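You operate a simulated robot arm through the tools that you are given. There is no shell and no other tool. Be economical: measure what you need, move in short steps, check, and stop when the job is done.

Carry out the task below with a simulated two-armed robot. There is one attempt and no reset: what you move stays moved.

JOB
Pick up the blue-capped filter with one hand, pass it to the other hand and put it on the upper shelf of the blue rack. Set down upright: blue-capped filter.

It is judged by the outcome, as a careful person would: the job done as asked, and still so three seconds after it is handed in. It fails if anything else is knocked over, pushed out of place, dropped, spilled or broken.

ROBOT AND FRAMES
Two 7-joint arms with two-finger parallel grippers on one trunk, on a base that drives. Base frame: it is fixed to the floor where the robot stands at the start and does not move with it; the origin is under the middle of the robot, x ahead of it, y to its left, z up. Lengths are in mm, angles in degrees, forces in N, time in s.
The left shoulder is at the start at [70, 134, 1101], the right one opposite. With the tool pointing down near the work surface each hand reaches from about 100 to 640 mm from the robot's upright axis, wherever it stands, measured 20 degrees to its own side. Places, roughly: upper shelf of the blue rack [800, 2300, 1300]. Payload 1.57 kg a hand.
The TCP of each hand is the grasp point between the finger pads, 30 mm short of the fingertips. In the tool frame z runs along the fingers and y along their closing line. Largest opening 80 mm; finger width 17, thickness 12; the body of the gripper, 40 by 82 mm, starts 80 mm behind the TCP.
Orientation is told as [roll, pitch, yaw] about the base's x, y, z axes, in that order, counted from this pose: with the fingers straight down and closing along the base's y, the tool's x points along the base's -x, its y along +y and its z along -z.

CONTROLS
- The arms move only by the tool send_rows. It takes "left_moves", "right_moves" or both (then of equal length, played together; a hand with none holds still); each is a list of rows, each a list of 7 numbers: the shift along the tool's x, y, z in units of 300 mm (1.0 is 300 mm), then the turn, a rotation vector about the tool's x, y, z in units of 90 degrees (1.0 is 90 degrees), then the closure, from 0 (fully open) to 1 (shut). In form: [[dx, dy, dz, ax, ay, az, fingers], ...]. A call has 1 to 20 rows; each row is the pose to reach, as a shift and turn from the pose commanded when the call began, along the tool's axes at that moment. A call with a number of a shift or a turn outside -1 to 1 is refused whole. A row lasts 0.2 s, in which the tool goes at most 50 mm and 8.6 degrees; a call with a longer step from one row to the next is refused whole, and so is a gripper value outside its range. A pose out of reach is approached as far as the arm can. The call stops where the force on the tool passes 40 N (or 10 N more than at its start, if that is more) or the arm is blocked; 0.2 s more then pass. Each finger travels about 153 mm/s and halts on what it meets, pressing with about 43 N; the grip force reading is that of the motor and also rises with nothing between the fingers. The clock runs only during rows and for 0.2 s after the last one: add rows that repeat a pose to give the fingers time. It gives the time, the measured TCP pose, the force on the tool (base axes), the opening and the grip force at its end, in the units of the frame above (readings bear some noise), with the torque about the TCP (base axes, N m) and any sound that the robot's microphone picked up, and new pictures: "views" is both (left out), scene, wrist or none (wrist: the cameras of the hands that moved).
- Cameras (640 x 400 px; columns grow to the right, rows downward): "scene" is now at [120, 42.5, 1331]; the picture's right is [0.56, -0.83, 0.00], its down [-0.52, -0.35, -0.78] and it looks along [0.65, 0.44, -0.63] (base axes); focal length 282 px, centre (320, 200). "left" rides on the left gripper at [72, 7, -122] in its tool frame; the picture's right is [-0.09, 1.00, 0.00], its down [-0.84, -0.08, -0.54] and it looks along [-0.54, -0.05, 0.84] (tool axes); focal length 238 px, centre (320, 200). "right" rides on the right gripper at [72, -7, -122] in its tool frame; the picture's right is [0.09, 1.00, 0.00], its down [-0.84, 0.08, -0.54] and it looks along [-0.54, 0.05, 0.84] (tool axes); focal length 238 px, centre (320, 200). There is no depth. A picture from a camera that has moved, and an enlarged one, comes with that camera's place and axes in the base frame and with its lens. The place of the scene camera against the robot may be out by one fixed shift of up to 18 mm in any direction.
- lift_body(by): slides the trunk up (or, below 0, down) by that many mm; the arms and the scene camera ride with it, the base frame stays. It gives what a move gives, with no picture.
- drive_base(legs): drives the robot by 1 to 6 legs, each [ahead, left, turn to the left] in mm, mm and degrees, along the robot's own axes; the way and the turn of a leg run together, so that a leg with both is an arc; at most 1500 mm and 180 degrees a leg. The arms and the cameras ride along, it lands a little off, and it stops where it bumps. It gives what a move gives, and a new picture of the scene camera.
- head_to(pan, tilt): turns the head with the scene camera to pan (to the left, within 86 degrees either way) and tilt (down, from -29 to 69), counted from straight ahead of the robot. It gives what a move gives, and a new picture of the scene camera.
- zoom(camera, box): a new picture of the part [left, top, right, bottom] of that camera's present view, enlarged. No time passes.
- close_job(): hands the job in; it is judged then, once.

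Work in short steps. Places have to be worked out from the pictures, the camera data and where the tool is seen: move nearer, look again, correct. Check each grasp and each placing, and mend what went wrong. You have 120 turns and 260 pictures in all, those below and enlarged ones among them. Open the grippers and draw the arms clear of the work before you hand the job in, unless the task says otherwise; then end with one line.

The tools are called after "Call:" as a command line: name --argument value ..., lists and objects as JSON in quotes. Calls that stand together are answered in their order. send_rows: Moves the arms, as the interface text tells. Its arguments: {"type":"object","properties":{"left_moves":{"type":"array"},"right_moves":{"type":"array"},"views":{"type":"string","enum":["both","scene","wrist","none"]}},"required":[]} The other tools are called the same way: lift_body (by) slides the trunk up or down; drive_base (legs) drives the base; head_to (pan, tilt) turns the head that bears the scene camera; zoom (camera, box) takes an enlarged picture of a part of a camera's view; close_job () hands the job in.

At the start:

```text
time_s: 0.0
left_eef_pos: [259.4, 291.3, 1071.8]
left_ee_rot: [0.1, 0.0, 0.0]
left_ft_force: [0.1, 0.1, -0.2]
left_ft_torque: [0.0, 0.05, -0.03]
left_grip_width: 79.9
left_gripper_force: 0.1
right_eef_pos: [447.9, -42.7, 1008.5]
right_ee_rot: [0.0, 0.0, -0.1]
right_ft_force: [-0.3, -0.8, 0.0]
right_ft_torque: [-0.01, 0.0, 0.0]
right_grip_width: 80.0
right_gripper_force: 0.1
trunk travel left (down, up): [-675.0, 265.0]
robot x, y, heading: [0.2, 2.5, -0.1]
head pan, tilt: [34.1, 38.7]
```

scene: 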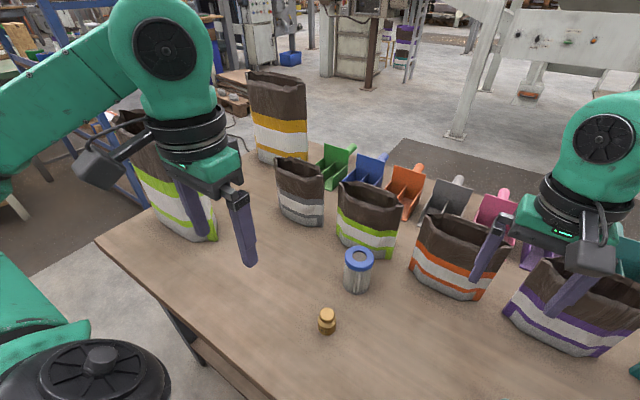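
right: 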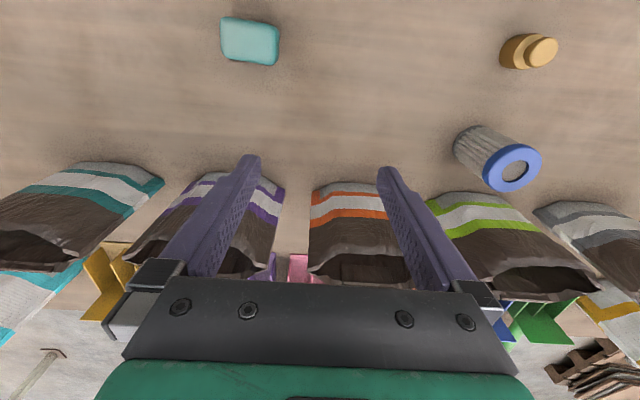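
left: 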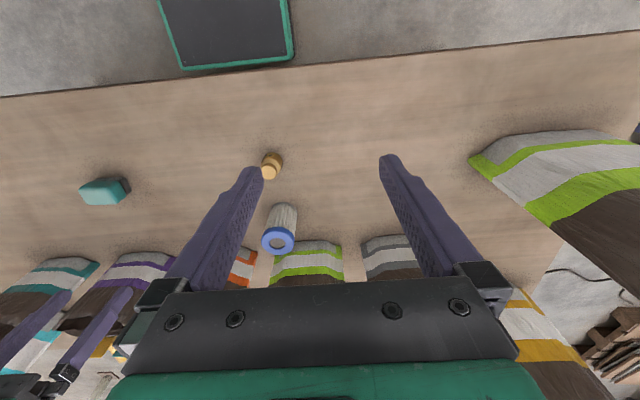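

The filter's cap shows in three views at about (477, 193, 870). I'll look toward the rack before planning, and zoom in on the filter.

Call:
zoom --camera "scene" --box '[270, 200, 430, 340]'

Call:
head_to --pan 72 --tilt 5

```text
2.86 times, centred on (350, 270) of scene
camera zoom: at [120.0, 42.5, 1331.0], right [0.56, -0.83, 0.0], down [-0.52, -0.35, -0.78], along [0.65, 0.44, -0.63], focal length 804 px, centre (234, 0)
```

zoom: 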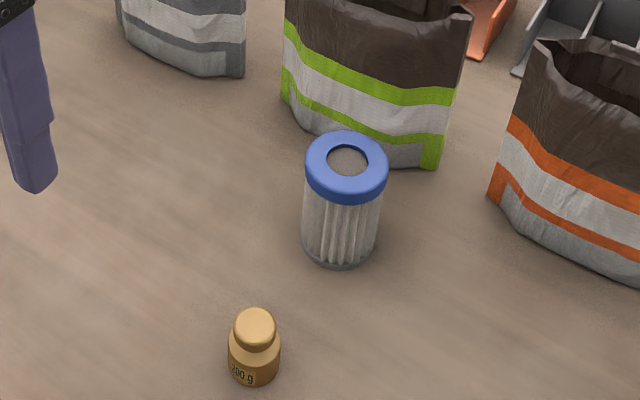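

```text
time_s: 1.0
left_eef_pos: [260.3, 290.8, 1072.0]
left_ee_rot: [0.1, -0.1, 0.0]
left_ft_force: [-0.4, -0.1, 0.2]
left_ft_torque: [0.02, 0.0, -0.01]
left_grip_width: 79.9
left_gripper_force: 0.1
right_eef_pos: [448.5, -43.2, 1009.3]
right_ee_rot: [0.1, -0.1, 0.0]
right_ft_force: [-0.6, -0.2, 0.2]
right_ft_torque: [0.01, -0.01, -0.01]
right_grip_width: 80.1
right_gripper_force: 0.1
trunk travel left (down, up): [-675.0, 265.0]
robot x, y, heading: [1.3, 2.3, 0.1]
head pan, tilt: [72.0, 5.0]
camera scene: at [77.4, 81.7, 1384.7], right [0.95, -0.31, 0.0], down [-0.03, -0.08, -1.0], along [0.31, 0.95, -0.09], focal length 282 px, centre (320, 200)
```

scene: 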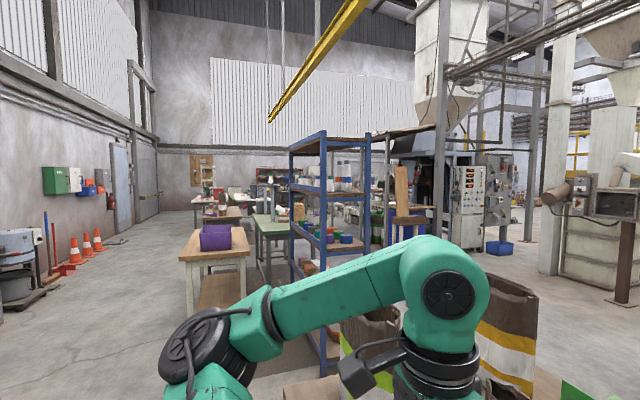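

The rack is visible ahead-left; zoom to see its shelves.

Call:
zoom --camera "scene" --box '[260, 110, 420, 290]'

```text
2.22 times, centred on (340, 200) of scene
camera zoom: at [77.4, 81.7, 1384.7], right [0.95, -0.31, 0.0], down [-0.03, -0.08, -1.0], along [0.31, 0.95, -0.09], focal length 626 px, centre (276, 200)
```

zoom: 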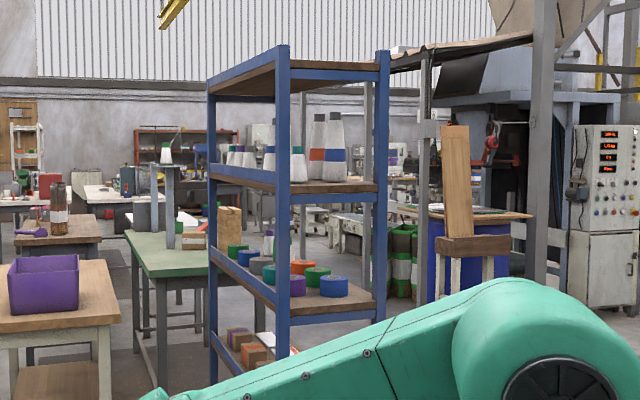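

Upper shelf is the one with the cones, with good head room, its long open side facing my +x side. Plan: left hand takes the filter by its cap from above, the right hand takes the body from the side, then drive to the rack. First I move the left hand above the filter at z≈985.

Call:
head_to --pan 25 --tilt 45

Call:
send_rows --left_moves '[[-0.12, -0.055, 0.05, 0, 0, 0, 0], [-0.24, -0.11, 0.1, 0, 0, 0, 0], [-0.36, -0.165, 0.15, 0, 0, 0, 0], [-0.48, -0.22, 0.2, 0, 0, 0, 0], [-0.6, -0.275, 0.25, 0, 0, 0, 0], [-0.72, -0.327, 0.29, 0, 0, 0, 0], [-0.72, -0.327, 0.29, 0, 0, 0, 0]]'

```text
time_s: 2.2
left_eef_pos: [259.2, 291.3, 1072.5]
left_ee_rot: [0.0, -0.1, 0.0]
left_ft_force: [-0.3, 0.3, -0.4]
left_ft_torque: [-0.03, 0.01, 0.04]
left_grip_width: 80.2
left_gripper_force: 0.2
right_eef_pos: [447.3, -41.8, 1008.9]
right_ee_rot: [-0.1, 0.1, 0.0]
right_ft_force: [-0.3, 0.1, 0.2]
right_ft_torque: [0.01, 0.02, 0.02]
right_grip_width: 79.8
right_gripper_force: 0.0
trunk travel left (down, up): [-675.0, 265.0]
robot x, y, heading: [-3.5, -3.6, -0.0]
head pan, tilt: [25.0, 45.0]
camera scene: at [122.6, 28.9, 1321.8], right [0.42, -0.91, 0.0], down [-0.64, -0.3, -0.71], along [0.64, 0.3, -0.71], focal length 282 px, centre (320, 200)
```

scene: 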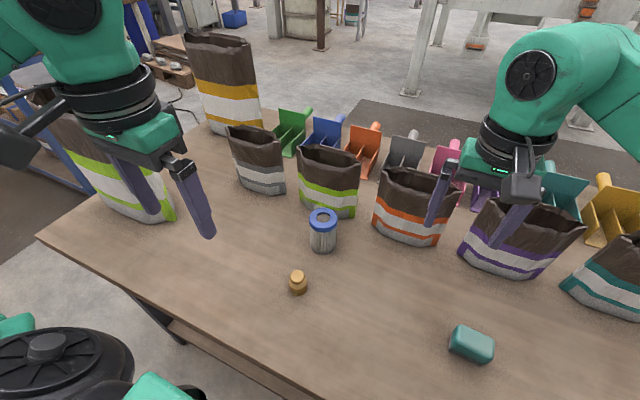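

```text
time_s: 3.8
left_eef_pos: [473.2, 194.1, 985.7]
left_ee_rot: [-0.1, 0.0, 0.0]
left_ft_force: [1.2, -0.1, -0.5]
left_ft_torque: [-0.01, -0.01, -0.02]
left_grip_width: 79.6
left_gripper_force: 0.1
right_eef_pos: [447.3, -43.2, 1009.7]
right_ee_rot: [0.0, 0.0, 0.0]
right_ft_force: [0.2, -0.5, 0.5]
right_ft_torque: [0.0, -0.01, 0.02]
right_grip_width: 80.0
right_gripper_force: 0.0
trunk travel left (down, up): [-675.0, 265.0]
robot x, y, heading: [-0.9, -1.6, -0.1]
head pan, tilt: [25.0, 45.0]
camera scene: at [121.5, 29.2, 1321.8], right [0.42, -0.91, 0.0], down [-0.64, -0.3, -0.71], along [0.64, 0.3, -0.71], focal length 282 px, centre (320, 200)
camera left: at [401.6, 201.5, 1106.9], right [0.09, 1.0, 0.0], down [0.84, -0.08, 0.54], along [0.54, -0.05, -0.84], focal length 238 px, centre (320, 200)
```

scene: 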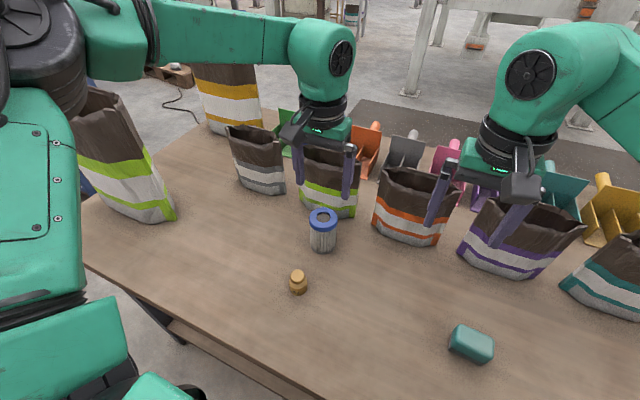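
left: 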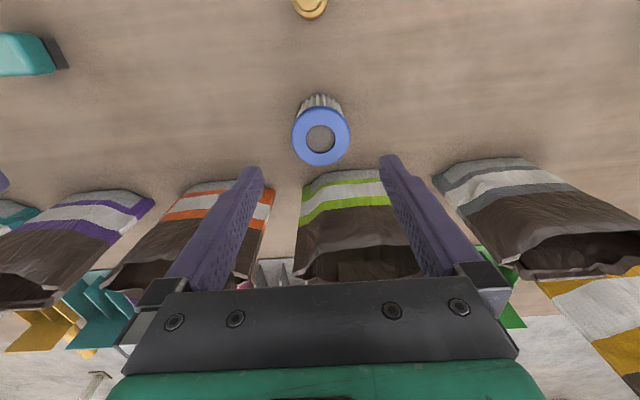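

The cap centre is at about (476.5, 195.5), top z≈875. I descend the left hand to z≈862 with open fingers.

Call:
send_rows --left_moves '[[-0.01, 0.005, 0.15, 0, 0, 0, 0], [-0.01, 0.005, 0.28, 0, 0, 0, 0], [-0.01, 0.005, 0.36, 0, 0, 0, 0], [-0.01, 0.005, 0.41, 0, 0, 0, 0], [-0.01, 0.005, 0.41, 0, 0, 0, 0]]'

```text
time_s: 5.0
left_eef_pos: [476.4, 195.4, 862.1]
left_ee_rot: [0.0, 0.0, 0.0]
left_ft_force: [-0.2, -0.1, -0.1]
left_ft_torque: [-0.03, -0.01, -0.02]
left_grip_width: 80.3
left_gripper_force: 0.1
right_eef_pos: [449.0, -41.8, 1010.0]
right_ee_rot: [0.1, 0.0, 0.0]
right_ft_force: [-0.1, 0.7, -0.1]
right_ft_torque: [0.01, -0.04, 0.01]
right_grip_width: 80.1
right_gripper_force: 0.1
trunk travel left (down, up): [-675.0, 265.0]
robot x, y, heading: [-1.0, 2.0, 0.2]
head pan, tilt: [25.0, 45.0]
camera scene: at [122.3, 28.6, 1321.8], right [0.42, -0.91, 0.0], down [-0.64, -0.3, -0.71], along [0.64, 0.3, -0.71], focal length 282 px, centre (320, 200)
camera left: at [405.7, 203.0, 983.9], right [0.09, 1.0, 0.0], down [0.84, -0.08, 0.54], along [0.54, -0.05, -0.84], focal length 238 px, centre (320, 200)
```

scene: 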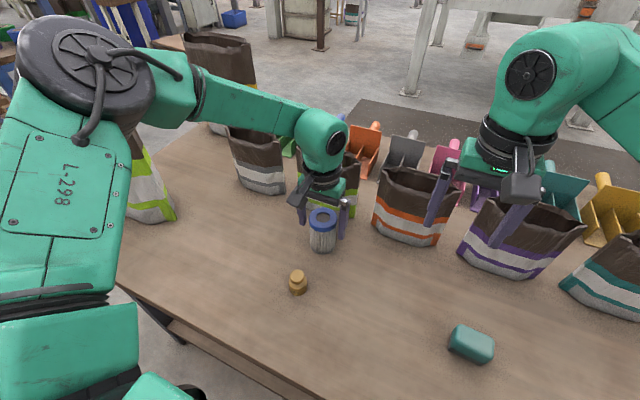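
left: 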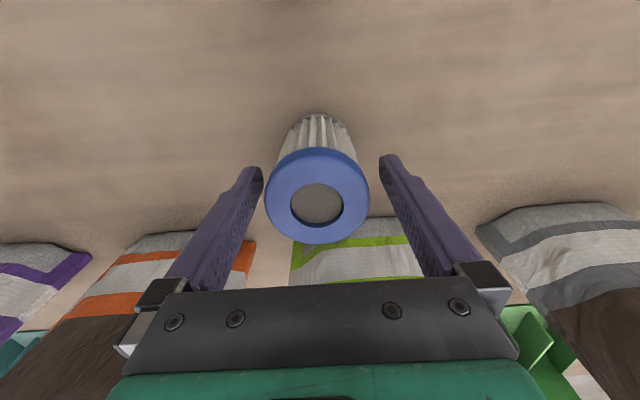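

Cap is centred between the fingers, top at ~868. Closing the left gripper.

Call:
send_rows --left_moves '[[0, 0, 0, 0, 0, 0, 0.15], [0, 0, 0, 0, 0, 0, 0.4], [0, 0, 0, 0, 0, 0, 0.5], [0, 0, 0, 0, 0, 0, 0.5]]' --views "wrist"

```text
time_s: 6.0
left_eef_pos: [477.9, 194.7, 862.1]
left_ee_rot: [0.0, -0.1, 0.0]
left_ft_force: [0.6, -0.7, 0.1]
left_ft_torque: [-0.02, -0.02, 0.02]
left_grip_width: 58.3
left_gripper_force: 42.9
right_eef_pos: [448.5, -43.2, 1008.9]
right_ee_rot: [0.0, 0.0, 0.0]
right_ft_force: [0.3, 0.1, 1.1]
right_ft_torque: [0.01, 0.01, -0.01]
right_grip_width: 80.1
right_gripper_force: 0.0
trunk travel left (down, up): [-675.0, 265.0]
robot x, y, heading: [-0.4, -1.5, -0.2]
head pan, tilt: [25.0, 45.0]
camera left: at [406.0, 203.1, 983.9], right [0.09, 1.0, 0.0], down [0.84, -0.08, 0.54], along [0.54, -0.05, -0.84], focal length 238 px, centre (320, 200)
```

left: 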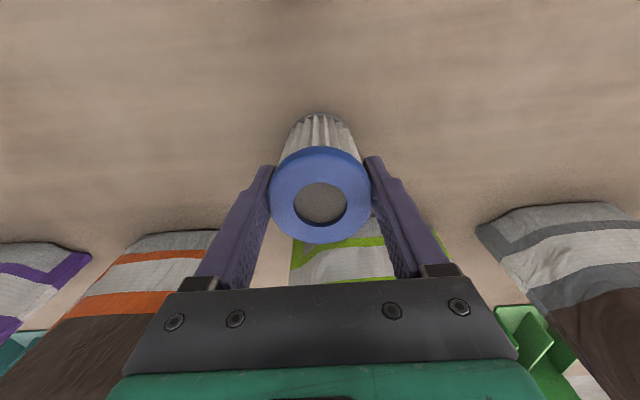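

Solid grip on the cap (58 mm), but I want it a bit higher on the cap so there is more room below for the other hand. Since it is still standing on the table, I open, raise 12 mm and re-grip.

Call:
send_rows --left_moves '[[0, 0, 0, 0, 0, 0, 0], [0, 0, 0, 0, 0, 0, 0], [0, 0, -0.04, 0, 0, 0, 0], [0, 0, -0.04, 0, 0, 0, 0.15], [0, 0, -0.04, 0, 0, 0, 0.4], [0, 0, -0.04, 0, 0, 0, 0.5], [0, 0, -0.04, 0, 0, 0, 0.5]]'

```text
time_s: 7.6
left_eef_pos: [478.0, 194.8, 875.5]
left_ee_rot: [0.0, 0.0, 0.0]
left_ft_force: [0.1, -0.9, 1.7]
left_ft_torque: [-0.16, 0.01, 0.0]
left_grip_width: 57.8
left_gripper_force: 43.0
right_eef_pos: [448.7, -43.2, 1010.2]
right_ee_rot: [0.0, 0.0, -0.1]
right_ft_force: [0.4, -1.1, -0.3]
right_ft_torque: [0.0, 0.0, 0.0]
right_grip_width: 79.9
right_gripper_force: 0.0
trunk travel left (down, up): [-675.0, 265.0]
robot x, y, heading: [0.0, -2.4, -0.1]
head pan, tilt: [25.0, 45.0]
camera scene: at [122.2, 28.4, 1321.8], right [0.42, -0.91, 0.0], down [-0.64, -0.3, -0.71], along [0.64, 0.3, -0.71], focal length 282 px, centre (320, 200)
camera left: at [406.8, 202.4, 996.6], right [0.09, 1.0, 0.0], down [0.84, -0.08, 0.54], along [0.54, -0.05, -0.84], focal length 238 px, centre (320, 200)
```

scene: 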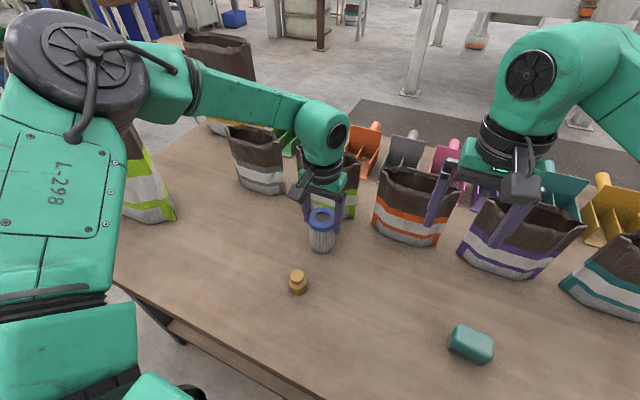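
left: 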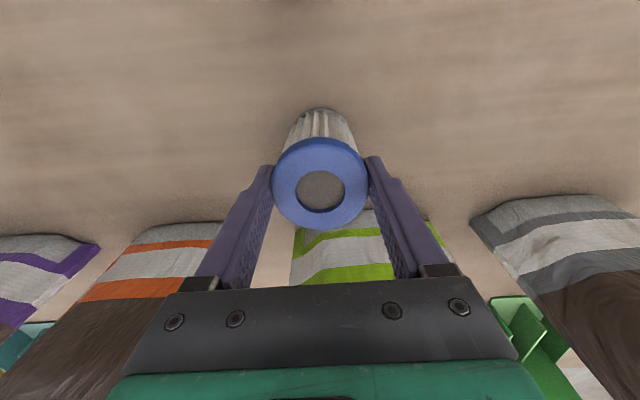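

Re-gripped at z≈875 (about 96 above the filter's bottom). Lift straight up 150 mm while the right hand draws back to its side.

Call:
send_rows --left_moves '[[0, 0, -0.06, 0, 0, 0, 0.5], [0, 0, -0.18, 0, 0, 0, 0.5], [0, 0, -0.3, 0, 0, 0, 0.5], [0, 0, -0.42, 0, 0, 0, 0.5], [0, 0, -0.5, 0, 0, 0, 0.5], [0, 0, -0.5, 0, 0, 0, 0.5]]' --right_moves '[[0.06, -0.1, 0, 0, 0, 0, 0], [0.12, -0.22, 0, 0, 0, 0, 0], [0.18, -0.34, 0, 0, 0, 0, 0], [0.25, -0.45, 0, 0, 0, 0, 0], [0.3, -0.55, 0, 0, 0, 0, 0], [0.3, -0.55, 0, 0, 0, 0, 0]]'

```text
time_s: 9.0
left_eef_pos: [477.1, 194.9, 1023.9]
left_ee_rot: [0.1, 0.1, 0.0]
left_ft_force: [-0.1, 0.3, -1.0]
left_ft_torque: [-0.02, -0.01, 0.0]
left_grip_width: 57.8
left_gripper_force: 42.8
right_eef_pos: [356.7, -206.8, 1011.1]
right_ee_rot: [-0.1, 0.1, 0.0]
right_ft_force: [0.3, 0.8, 1.2]
right_ft_torque: [0.01, 0.03, -0.05]
right_grip_width: 80.2
right_gripper_force: 0.1
trunk travel left (down, up): [-675.0, 265.0]
robot x, y, heading: [0.2, 1.4, -0.0]
head pan, tilt: [25.0, 45.0]
camera scene: at [123.8, 29.6, 1321.6], right [0.42, -0.91, 0.0], down [-0.64, -0.3, -0.71], along [0.64, 0.3, -0.71], focal length 282 px, centre (320, 200)
camera right: at [285.3, -213.2, 1132.8], right [-0.09, 1.0, 0.0], down [0.84, 0.08, 0.54], along [0.54, 0.05, -0.84], focal length 238 px, centre (320, 200)
camera left: at [406.7, 203.5, 1146.4], right [0.09, 1.0, 0.0], down [0.84, -0.08, 0.54], along [0.54, -0.05, -0.84], focal length 238 px, centre (320, 200)
```

scene: 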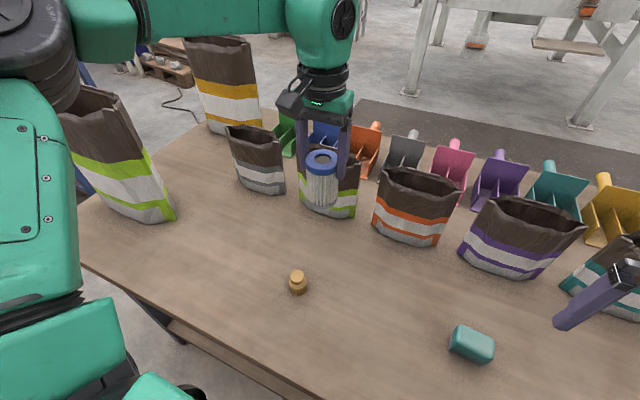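
right: 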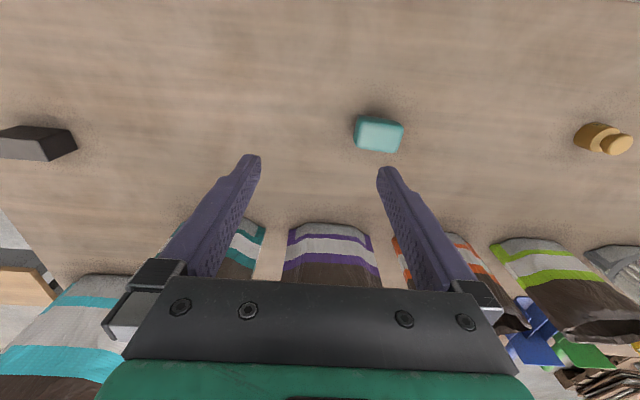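
left: 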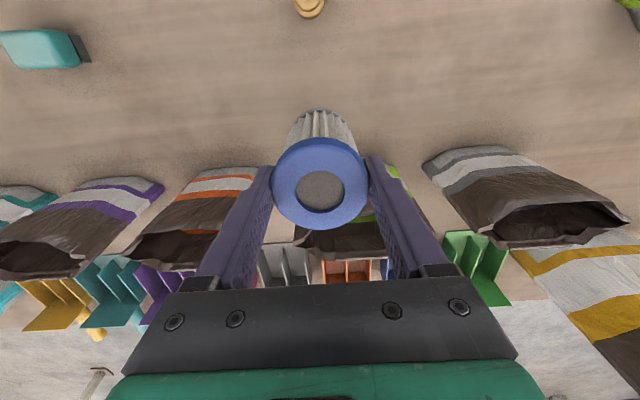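

Filter is lifted and hangs upright. Now left hand goes to the hand-over place (520, 50, 1080) yawed 40°, and the right hand turns to point forward-left, 35° below horizontal, staying ~200 mm back.

Call:
send_rows --left_moves '[[-0.016, -0.054, -0.021, 0, 0, -0.049, 0.5], [-0.032, -0.107, -0.042, 0, 0, -0.099, 0.5], [-0.048, -0.161, -0.062, 0, 0, -0.148, 0.5], [-0.064, -0.215, -0.083, 0, 0, -0.197, 0.5], [-0.079, -0.268, -0.104, 0, 0, -0.247, 0.5], [-0.095, -0.322, -0.125, 0, 0, -0.296, 0.5], [-0.111, -0.376, -0.145, 0, 0, -0.345, 0.5], [-0.127, -0.429, -0.166, 0, 0, -0.395, 0.5], [-0.143, -0.483, -0.187, 0, 0, -0.444, 0.5], [-0.143, -0.483, -0.187, 0, 0, -0.444, 0.5]]' --right_moves '[[-0.014, 0.056, -0.044, -0.024, -0.065, -0.045, 0], [-0.028, 0.113, -0.088, -0.047, -0.13, -0.091, 0], [-0.042, 0.169, -0.132, -0.071, -0.195, -0.136, 0], [-0.056, 0.225, -0.176, -0.095, -0.26, -0.182, 0], [-0.071, 0.282, -0.221, -0.118, -0.325, -0.227, 0], [-0.085, 0.338, -0.265, -0.142, -0.39, -0.273, 0], [-0.099, 0.394, -0.309, -0.166, -0.455, -0.318, 0], [-0.113, 0.451, -0.353, -0.189, -0.52, -0.364, 0], [-0.127, 0.507, -0.397, -0.213, -0.585, -0.409, 0], [-0.127, 0.507, -0.397, -0.213, -0.585, -0.409, 0]]'

```text
time_s: 11.2
left_eef_pos: [459.4, 102.4, 1043.6]
left_ee_rot: [-0.1, 0.0, 40.0]
left_ft_force: [-0.5, 0.0, -0.7]
left_ft_torque: [0.0, 0.01, 0.0]
left_grip_width: 58.2
left_gripper_force: 43.2
left hand out of reach, approached as far as the arm can: row 4, 5, 6, 7, 8, 9, 10
right_eef_pos: [396.9, -57.0, 1128.7]
right_ee_rot: [0.0, -55.1, 40.0]
right_ft_force: [-0.6, 0.0, 0.7]
right_ft_torque: [0.04, -0.04, -0.02]
right_grip_width: 79.9
right_gripper_force: 0.2
trunk travel left (down, up): [-675.0, 265.0]
robot x, y, heading: [-1.1, 2.2, -0.0]
head pan, tilt: [25.0, 45.0]
camera scene: at [122.3, 28.7, 1321.8], right [0.42, -0.91, 0.0], down [-0.64, -0.3, -0.71], along [0.64, 0.3, -0.71], focal length 282 px, centre (320, 200)
camera right: at [292.0, -153.0, 1139.7], right [-0.68, 0.73, -0.08], down [-0.02, 0.08, 1.0], along [0.73, 0.68, -0.04], focal length 238 px, centre (320, 200)
camera left: at [401.0, 62.0, 1165.8], right [-0.57, 0.82, 0.0], down [0.69, 0.48, 0.54], along [0.45, 0.31, -0.84], focal length 238 px, centre (320, 200)
```

scene: 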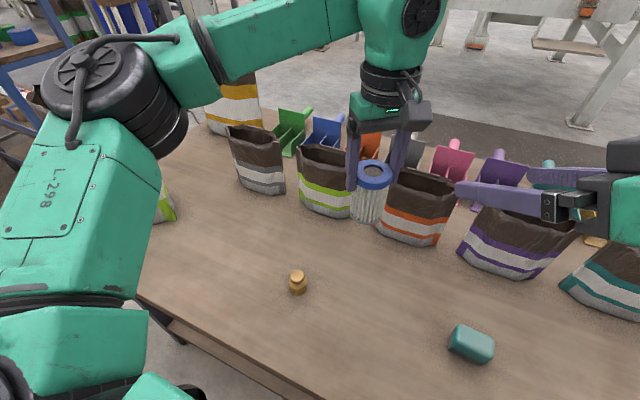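
right: 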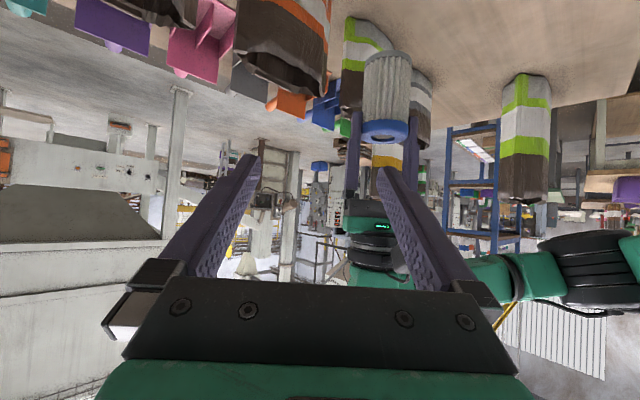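
left: 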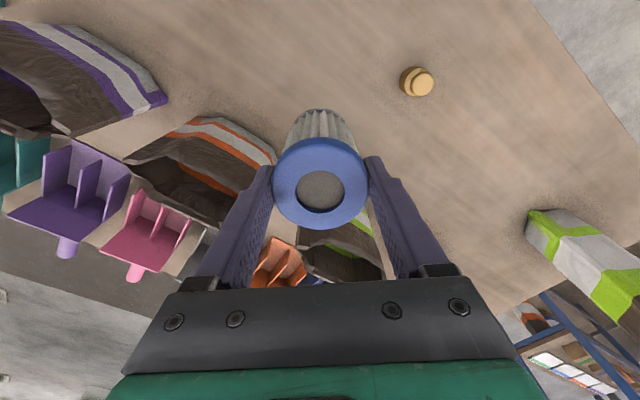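

The left hand stopped at its reach limit at (459, 102, 1044), which serves fine as the hand-over place. I move the right hand to line up with the filter's lower body, 120 mm back along its axis.

Call:
send_rows --right_moves '[[0.03, 0.07, 0.074, 0, 0, 0, 0], [0.06, 0.137, 0.148, 0, 0, 0, 0], [0.09, 0.205, 0.222, 0, 0, 0, 0], [0.119, 0.273, 0.295, 0, 0, 0, 0], [0.119, 0.273, 0.295, 0, 0, 0, 0]]'

```text
time_s: 12.4
left_eef_pos: [460.9, 101.9, 1043.5]
left_ee_rot: [0.0, 0.0, 40.0]
left_ft_force: [-1.1, 0.2, -1.0]
left_ft_torque: [0.01, 0.01, -0.01]
left_grip_width: 57.7
left_gripper_force: 43.2
right_eef_pos: [383.4, 38.7, 1049.6]
right_ee_rot: [0.0, -55.0, 39.9]
right_ft_force: [0.6, 0.4, -0.2]
right_ft_torque: [0.0, -0.06, 0.0]
right_grip_width: 80.1
right_gripper_force: 0.0
trunk travel left (down, up): [-675.0, 265.0]
robot x, y, heading: [1.8, 0.1, -0.0]
head pan, tilt: [25.0, 45.0]
camera scene: at [122.6, 28.1, 1321.8], right [0.42, -0.91, 0.0], down [-0.64, -0.3, -0.71], along [0.64, 0.3, -0.71], focal length 282 px, centre (320, 200)
camera right: at [278.3, -55.9, 1059.8], right [-0.68, 0.73, -0.07], down [-0.02, 0.08, 1.0], along [0.73, 0.68, -0.04], focal length 238 px, centre (320, 200)
```

scene: 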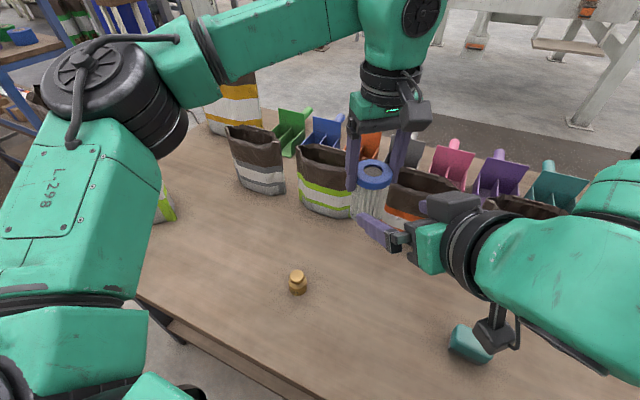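
right: 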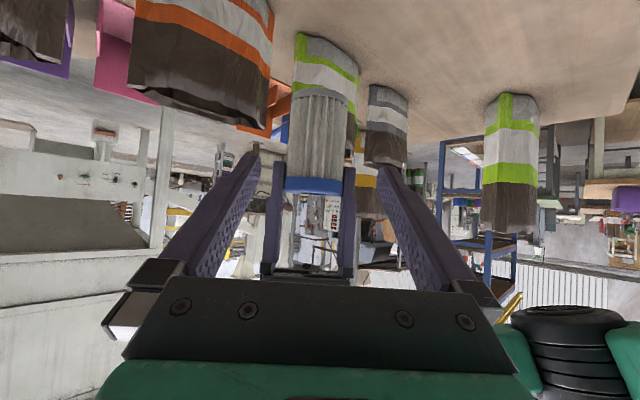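

Filter is centred between the right fingers. Advance 121 mm along the tool axis to straddle its lower body.

Call:
send_rows --right_moves '[[0, 0, 0.1, 0, 0, 0, 0], [0, 0, 0.2, 0, 0, 0, 0], [0, 0, 0.3, 0, 0, 0, 0], [0, 0, 0.36, 0, 0, 0, 0], [0, 0, 0.405, 0, 0, 0, 0], [0, 0, 0.405, 0, 0, 0, 0]]'

Call:
zoom --camera "scene" --box '[310, 100, 470, 260]'

```text
time_s: 13.8
left_eef_pos: [460.8, 101.3, 1044.1]
left_ee_rot: [0.1, 0.0, 40.1]
left_ft_force: [0.0, -0.3, -1.4]
left_ft_torque: [-0.02, 0.01, 0.01]
left_grip_width: 57.7
left_gripper_force: 43.2
right_eef_pos: [460.2, 103.5, 979.5]
right_ee_rot: [0.0, -55.0, 40.1]
right_ft_force: [-0.8, 0.4, 0.0]
right_ft_torque: [0.0, -0.02, 0.01]
right_grip_width: 80.3
right_gripper_force: 0.0
trunk travel left (down, up): [-675.0, 265.0]
robot x, y, heading: [-0.5, 0.2, -0.1]
head pan, tilt: [25.0, 45.0]
camera scene: at [122.7, 28.6, 1321.7], right [0.42, -0.91, 0.0], down [-0.64, -0.3, -0.71], along [0.64, 0.3, -0.71], focal length 282 px, centre (320, 200)
camera right: at [354.9, 7.6, 991.0], right [-0.68, 0.73, -0.08], down [-0.02, 0.08, 1.0], along [0.73, 0.68, -0.04], focal length 238 px, centre (320, 200)
```

scene: 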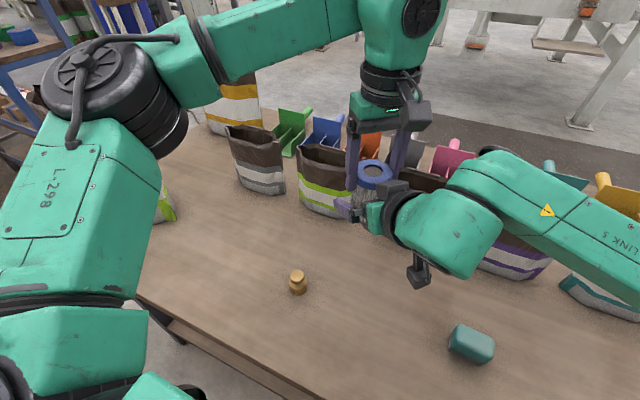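
right: 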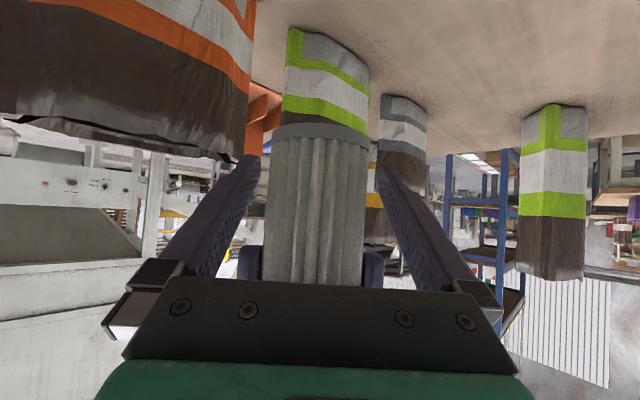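

```text
2.50 times, centred on (390, 180) of scene
camera zoom: at [122.7, 28.6, 1321.7], right [0.42, -0.91, 0.0], down [-0.64, -0.3, -0.71], along [0.64, 0.3, -0.71], focal length 704 px, centre (145, 250)
```

zoom: 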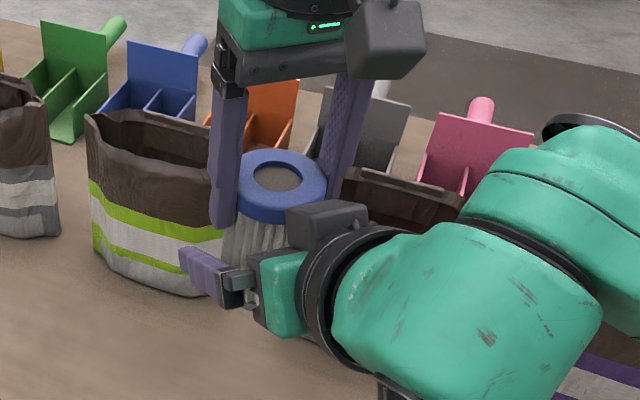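

Both hands in place, no contact forces. Close the right gripper on the body.

Call:
send_rows --right_moves '[[0, 0, 0, 0, 0, 0, 0.2], [0, 0, 0, 0, 0, 0, 0.35], [0, 0, 0, 0, 0, 0, 0.5], [0, 0, 0, 0, 0, 0, 0.6], [0, 0, 0, 0, 0, 0, 0.6]]' --views "wrist"

```text
time_s: 15.0
left_eef_pos: [459.9, 102.6, 1044.0]
left_ee_rot: [0.0, 0.0, 39.9]
left_ft_force: [-6.9, 6.6, 0.0]
left_ft_torque: [0.33, 0.34, -0.1]
left_grip_width: 57.9
left_gripper_force: 42.9
right_eef_pos: [460.0, 101.7, 980.0]
right_ee_rot: [0.0, -54.8, 39.9]
right_ft_force: [7.5, -7.9, -0.4]
right_ft_torque: [0.08, 0.16, 0.06]
right_grip_width: 58.3
right_gripper_force: 43.2
trunk travel left (down, up): [-675.0, 265.0]
robot x, y, heading: [0.5, 0.9, -0.2]
head pan, tilt: [25.0, 45.0]
camera right: at [355.4, 7.1, 991.0], right [-0.68, 0.73, -0.08], down [-0.02, 0.08, 1.0], along [0.73, 0.68, -0.04], focal length 238 px, centre (320, 200)
```

right: 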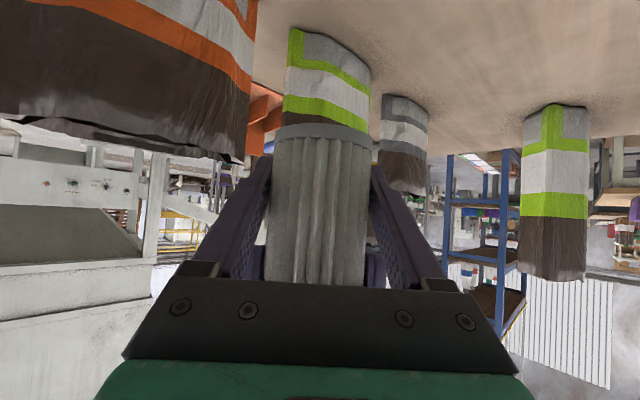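

Right hand holds the body (58 mm, 43 N). Release the left hand in place.

Call:
send_rows --left_moves '[[0, 0, 0, 0, 0, 0, 0.3], [0, 0, 0, 0, 0, 0, 0.1], [0, 0, 0, 0, 0, 0, 0], [0, 0, 0, 0, 0, 0, 0]]' --views "both"

```text
time_s: 16.0
left_eef_pos: [460.5, 102.6, 1043.1]
left_ee_rot: [-0.1, 0.0, 40.1]
left_ft_force: [-0.2, 0.3, 0.4]
left_ft_torque: [-0.03, -0.01, 0.02]
left_grip_width: 80.0
left_gripper_force: 0.1
right_eef_pos: [460.1, 103.9, 979.1]
right_ee_rot: [0.0, -55.1, 39.9]
right_ft_force: [-0.5, 0.6, 0.7]
right_ft_torque: [0.02, -0.02, 0.01]
right_grip_width: 58.3
right_gripper_force: 43.3
trunk travel left (down, up): [-675.0, 265.0]
robot x, y, heading: [-0.9, 2.3, -0.2]
head pan, tilt: [25.0, 45.0]
camera scene: at [122.8, 28.8, 1321.7], right [0.42, -0.91, 0.0], down [-0.64, -0.3, -0.71], along [0.64, 0.3, -0.71], focal length 282 px, centre (320, 200)
camera left: at [401.5, 62.2, 1165.6], right [-0.57, 0.82, 0.0], down [0.69, 0.48, 0.54], along [0.45, 0.31, -0.84], focal length 238 px, centre (320, 200)
```

scene: 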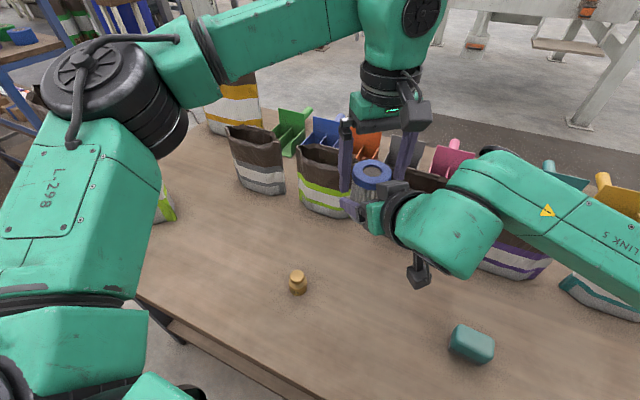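
left: 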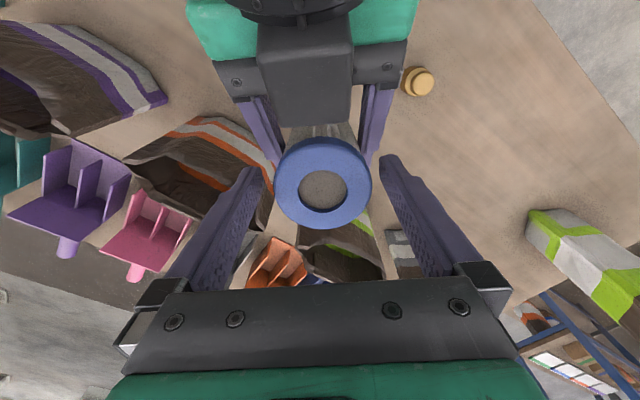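

Filter stays held by the right hand, left is free. Raise the left hand cautiously a little to see that it goes straight up.

Call:
send_rows --left_moves '[[0, 0, -0.03, 0, 0, 0, 0], [0, 0, -0.06, 0, 0, 0, 0]]' --views "none"

```text
time_s: 16.6
left_eef_pos: [457.1, 106.5, 1064.5]
left_ee_rot: [0.0, 0.0, 39.9]
left_ft_force: [0.8, 0.9, 0.1]
left_ft_torque: [0.0, -0.01, 0.02]
left_grip_width: 79.9
left_gripper_force: 0.0
left hand out of reach, approached as far as the arm can: row 2
right_eef_pos: [459.3, 103.4, 978.5]
right_ee_rot: [0.0, -55.0, 40.1]
right_ft_force: [0.6, 0.1, 0.1]
right_ft_torque: [-0.03, -0.01, 0.01]
right_grip_width: 58.1
right_gripper_force: 43.1
trunk travel left (down, up): [-675.0, 265.0]
robot x, y, heading: [-1.5, 0.5, -0.2]
head pan, tilt: [25.0, 45.0]
```

Tips are now level with the cap top; continue up and slightly toward its own side.

Call:
send_rows --left_moves '[[0, 0.015, -0.05, 0, 0, 0, 0], [0, 0.04, -0.1, 0, 0, 0, 0], [0, 0.1, -0.15, 0, 0, 0, 0], [0, 0.2, -0.2, 0, 0, 0, 0]]' --views "scene"

```text
time_s: 17.6
left_eef_pos: [416.9, 152.4, 1124.3]
left_ee_rot: [-0.1, 0.0, 40.0]
left_ft_force: [-0.2, 0.1, -0.3]
left_ft_torque: [0.0, -0.02, -0.03]
left_grip_width: 79.9
left_gripper_force: 0.1
right_eef_pos: [458.0, 104.8, 980.8]
right_ee_rot: [-0.1, -55.0, 40.1]
right_ft_force: [-0.3, 0.4, -0.1]
right_ft_torque: [0.03, -0.02, -0.02]
right_grip_width: 58.2
right_gripper_force: 42.9
trunk travel left (down, up): [-675.0, 265.0]
robot x, y, heading: [0.4, 4.1, 0.1]
head pan, tilt: [25.0, 45.0]
camera scene: at [120.6, 30.0, 1321.9], right [0.42, -0.91, 0.0], down [-0.64, -0.3, -0.71], along [0.64, 0.3, -0.71], focal length 282 px, centre (320, 200)
```

scene: 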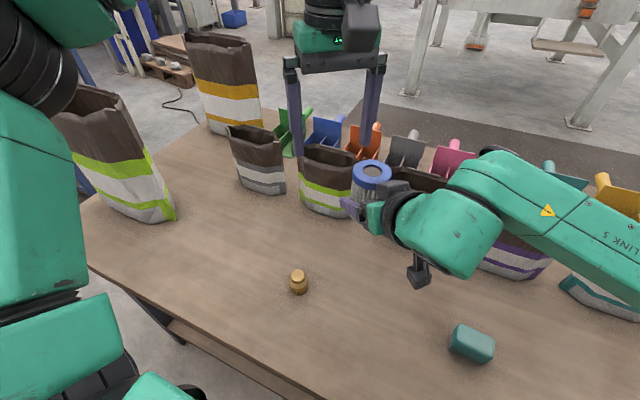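

Left is clear. Left hand returns to its side and straight yaw; right hand, holding the filter upright, draws back to (400, −100, 1080) with yaw 0.

Call:
send_rows --left_moves '[[0.014, 0.099, 0.01, 0, 0, 0.063, 0], [0.029, 0.197, 0.02, 0, 0, 0.127, 0], [0.043, 0.296, 0.03, 0, 0, 0.19, 0], [0.057, 0.394, 0.04, 0, 0, 0.254, 0], [0.071, 0.493, 0.05, 0, 0, 0.317, 0], [0.086, 0.591, 0.06, 0, 0, 0.381, 0], [0.1, 0.69, 0.07, 0, 0, 0.444, 0], [0.1, 0.69, 0.07, 0, 0, 0.444, 0]]' --right_moves '[[0.009, -0.057, -0.096, 0.052, 0, 0.036, 0.6], [0.018, -0.114, -0.192, 0.104, 0, 0.073, 0.6], [0.027, -0.171, -0.288, 0.156, 0, 0.109, 0.6], [0.037, -0.228, -0.384, 0.208, 0, 0.146, 0.6], [0.046, -0.285, -0.48, 0.26, 0, 0.182, 0.6], [0.055, -0.342, -0.576, 0.312, 0, 0.219, 0.6], [0.064, -0.399, -0.672, 0.364, 0, 0.255, 0.6], [0.064, -0.399, -0.672, 0.364, 0, 0.255, 0.6]]'

```text
time_s: 19.4
left_eef_pos: [261.5, 293.3, 1101.4]
left_ee_rot: [0.1, 0.1, -0.1]
left_ft_force: [1.0, 0.5, -0.2]
left_ft_torque: [0.0, 0.03, -0.02]
left_grip_width: 79.9
left_gripper_force: 0.1
right_eef_pos: [403.4, -102.6, 1080.5]
right_ee_rot: [-0.1, -54.9, -0.2]
right_ft_force: [0.6, -0.2, -1.2]
right_ft_torque: [0.04, 0.02, -0.01]
right_grip_width: 58.3
right_gripper_force: 42.3
trunk travel left (down, up): [-675.0, 265.0]
robot x, y, heading: [4.8, 0.8, 0.2]
head pan, tilt: [25.0, 45.0]
camera scene: at [123.8, 28.7, 1321.6], right [0.42, -0.91, 0.0], down [-0.64, -0.3, -0.71], along [0.64, 0.3, -0.71], focal length 282 px, centre (320, 200)
camera right: at [260.9, -108.4, 1091.1], right [-0.05, 1.0, -0.08], down [0.04, 0.08, 1.0], along [1.0, 0.05, -0.04], focal length 238 px, centre (320, 200)
camera left: at [190.4, 300.5, 1223.5], right [0.09, 1.0, 0.0], down [0.84, -0.08, 0.54], along [0.54, -0.05, -0.84], focal length 238 px, centre (320, 200)
```

scene: 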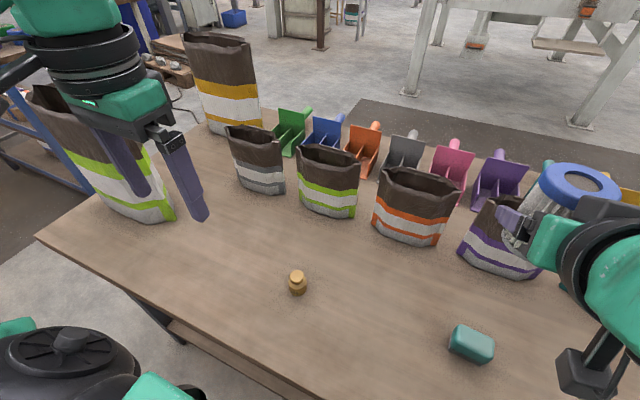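
right: 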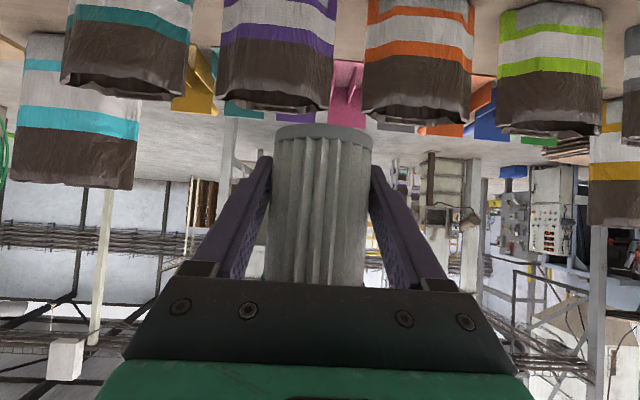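
left: 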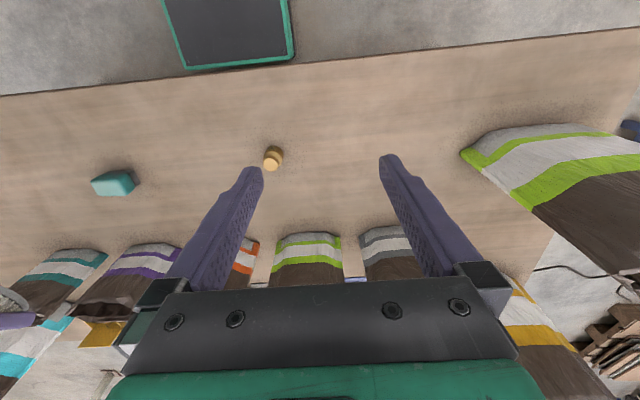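

The filter is held firmly and upright in the right hand. Now raise the trunk so the arms clear the bags and match the shelf height, then look toward the way to the rack.

Call:
lift_body --by 250

Call:
drive_base --legs '[[-300, 0, 0]]'

Call:
head_to --pan 80 --tilt 25

```text
time_s: 22.0
left_eef_pos: [260.0, 292.6, 1351.5]
left_ee_rot: [-0.1, 0.0, 0.0]
left_ft_force: [1.3, 0.4, 0.0]
left_ft_torque: [0.0, 0.01, -0.01]
left_grip_width: 80.0
left_gripper_force: 0.2
right_eef_pos: [403.4, -101.3, 1329.5]
right_ee_rot: [0.1, -55.0, 0.1]
right_ft_force: [0.3, -0.6, -1.0]
right_ft_torque: [-0.01, -0.02, 0.02]
right_grip_width: 58.0
right_gripper_force: 42.5
trunk travel left (down, up): [-925.0, 15.0]
robot x, y, heading: [-2.0, -4.1, -0.0]
head pan, tilt: [25.0, 45.0]
```

```text
time_s: 24.0
left_eef_pos: [-40.0, 292.1, 1351.0]
left_ee_rot: [-0.1, 0.2, -0.1]
left_ft_force: [-0.3, -0.1, 0.5]
left_ft_torque: [0.03, -0.02, -0.01]
left_grip_width: 79.6
left_gripper_force: 0.0
right_eef_pos: [103.1, -102.2, 1328.5]
right_ee_rot: [0.0, -54.9, 0.0]
right_ft_force: [0.7, 1.1, -1.4]
right_ft_torque: [0.04, -0.02, 0.02]
right_grip_width: 58.3
right_gripper_force: 43.2
trunk travel left (down, up): [-925.0, 15.0]
robot x, y, heading: [-303.9, 0.5, -0.3]
head pan, tilt: [25.0, 45.0]
camera scene: at [-176.6, 28.7, 1571.4], right [0.42, -0.91, 0.0], down [-0.64, -0.3, -0.71], along [0.64, 0.3, -0.71], focal length 282 px, centre (320, 200)
```

scene: 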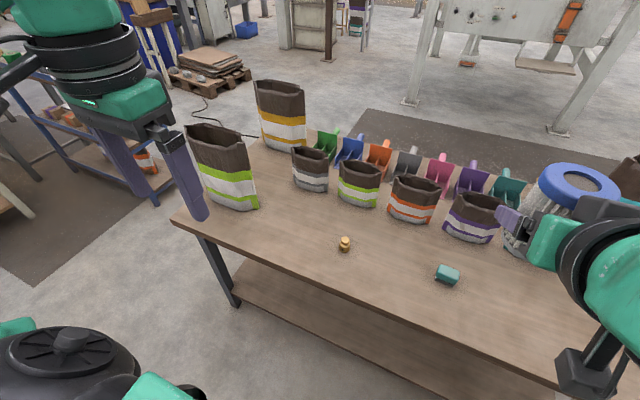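

```text
time_s: 25.3
left_eef_pos: [-42.2, 292.0, 1352.5]
left_ee_rot: [0.0, 0.0, -0.1]
left_ft_force: [-0.4, -0.3, 0.0]
left_ft_torque: [-0.03, -0.05, -0.03]
left_grip_width: 80.0
left_gripper_force: 0.0
right_eef_pos: [99.9, -102.4, 1329.4]
right_ee_rot: [0.0, -54.9, -0.1]
right_ft_force: [-0.4, -0.3, -1.1]
right_ft_torque: [0.0, -0.01, -0.01]
right_grip_width: 58.1
right_gripper_force: 43.7
trunk travel left (down, up): [-925.0, 15.0]
robot x, y, heading: [-302.5, -2.0, -0.2]
head pan, tilt: [80.0, 25.0]
camera scene: at [-236.9, 85.1, 1602.3], right [0.98, -0.18, 0.0], down [-0.08, -0.42, -0.91], along [0.16, 0.89, -0.42], focal length 282 px, centre (320, 200)
```

scene: 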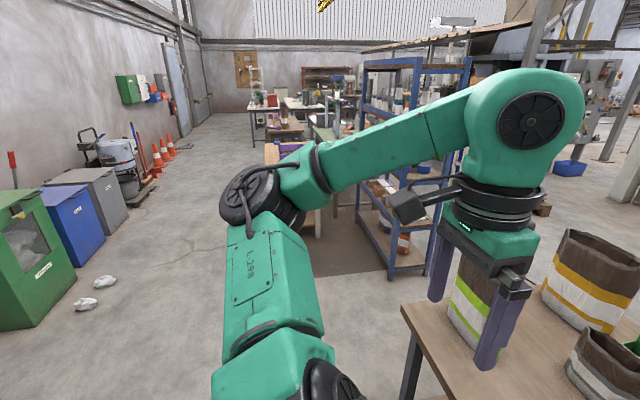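

Rack's near front foot is at about (660, 1830); a table stands at about y≥2540, x≤200. Floor along my left is free; I drive left 2000 mm and look at the rack.

Call:
drive_base --legs '[[0, 1200, 0], [0, 800, 0]]'

Call:
head_to --pan 15 --tilt 12

```text
time_s: 35.3
left_eef_pos: [-60.2, 2298.8, 1352.6]
left_ee_rot: [0.1, 0.0, 0.2]
left_ft_force: [0.2, 0.1, -0.2]
left_ft_torque: [0.02, 0.0, -0.03]
left_grip_width: 79.9
left_gripper_force: 0.0
right_eef_pos: [82.3, 1905.0, 1329.6]
right_ee_rot: [0.1, -55.0, 0.1]
right_ft_force: [0.6, 0.2, -1.2]
right_ft_torque: [0.01, -0.01, -0.01]
right_grip_width: 58.1
right_gripper_force: 42.7
trunk travel left (down, up): [-925.0, 15.0]
robot x, y, heading: [-320.8, 2006.5, 0.1]
head pan, tilt: [80.0, 25.0]
camera scene: at [-255.1, 2090.5, 1602.5], right [0.99, -0.17, 0.0], down [-0.07, -0.42, -0.91], along [0.15, 0.89, -0.42], focal length 282 px, centre (320, 200)
```

scene: 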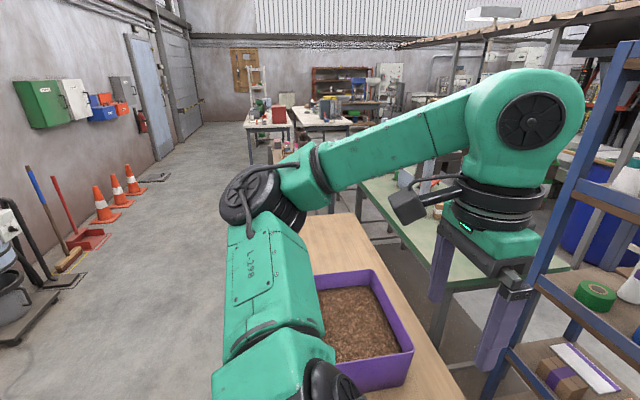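

```text
time_s: 36.6
left_eef_pos: [-60.3, 2301.4, 1352.1]
left_ee_rot: [0.0, 0.0, 0.3]
left_ft_force: [-0.8, -0.1, -0.3]
left_ft_torque: [-0.01, 0.0, -0.02]
left_grip_width: 80.0
left_gripper_force: 0.1
right_eef_pos: [84.2, 1906.4, 1329.4]
right_ee_rot: [0.0, -55.1, 0.2]
right_ft_force: [0.5, 0.8, -0.1]
right_ft_torque: [-0.04, -0.02, -0.05]
right_grip_width: 58.2
right_gripper_force: 43.2
trunk travel left (down, up): [-925.0, 15.0]
robot x, y, heading: [-320.4, 2008.2, 0.4]
head pan, tilt: [15.0, 12.0]
camera scene: at [-180.8, 2025.9, 1623.4], right [0.26, -0.96, 0.0], down [-0.2, -0.05, -0.98], along [0.94, 0.26, -0.21], focal length 282 px, centre (320, 200)
```

scene: 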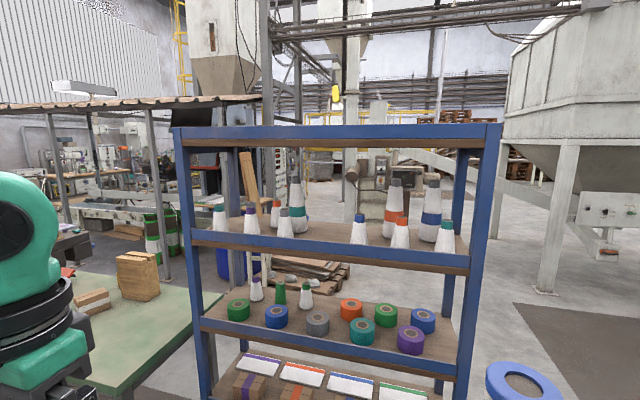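

I'm facing the rack: front beam at x≈665, top z≈1300, spanning y≈1820–2765; a free gap between cones at y≈2263. Approach part of the way, then look again.

Call:
drive_base --legs '[[400, 160, 0]]'

Call:
head_to --pan 10 --tilt 25

```text
time_s: 39.3
left_eef_pos: [342.2, 2460.9, 1352.1]
left_ee_rot: [0.0, -0.1, -0.1]
left_ft_force: [0.2, -0.1, 0.5]
left_ft_torque: [0.0, 0.01, 0.0]
left_grip_width: 80.2
left_gripper_force: 0.0
right_eef_pos: [484.2, 2065.4, 1330.9]
right_ee_rot: [0.1, -55.2, -0.1]
right_ft_force: [0.0, -0.6, 0.1]
right_ft_torque: [0.03, -0.01, 0.01]
right_grip_width: 58.2
right_gripper_force: 43.2
trunk travel left (down, up): [-925.0, 15.0]
robot x, y, heading: [82.8, 2168.6, -0.1]
head pan, tilt: [15.0, 12.0]
camera scene: at [220.0, 2185.6, 1623.7], right [0.26, -0.97, 0.0], down [-0.2, -0.05, -0.98], along [0.95, 0.25, -0.21], focal length 282 px, centre (320, 200)
```

scene: 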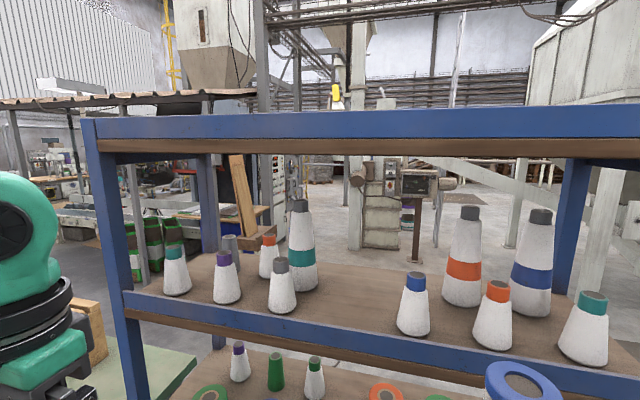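

```text
time_s: 40.0
left_eef_pos: [344.3, 2460.0, 1352.1]
left_ee_rot: [0.1, -0.1, 0.0]
left_ft_force: [-0.1, 0.0, -0.3]
left_ft_torque: [0.04, 0.0, 0.01]
left_grip_width: 80.0
left_gripper_force: 0.0
right_eef_pos: [487.1, 2067.1, 1329.3]
right_ee_rot: [0.0, -55.0, -0.1]
right_ft_force: [-0.3, 0.7, -1.0]
right_ft_torque: [0.01, 0.03, -0.03]
right_grip_width: 58.3
right_gripper_force: 42.7
trunk travel left (down, up): [-925.0, 15.0]
robot x, y, heading: [87.7, 2171.0, 0.2]
head pan, tilt: [10.0, 25.0]
camera scene: at [223.3, 2178.5, 1602.4], right [0.17, -0.98, 0.0], down [-0.42, -0.07, -0.91], along [0.89, 0.16, -0.42], focal length 282 px, centre (320, 200)
```

scene: 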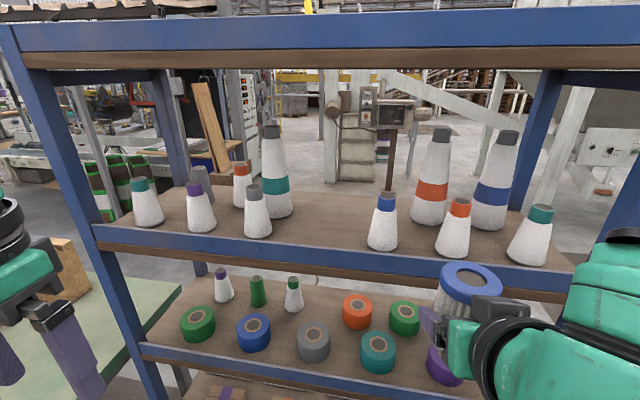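

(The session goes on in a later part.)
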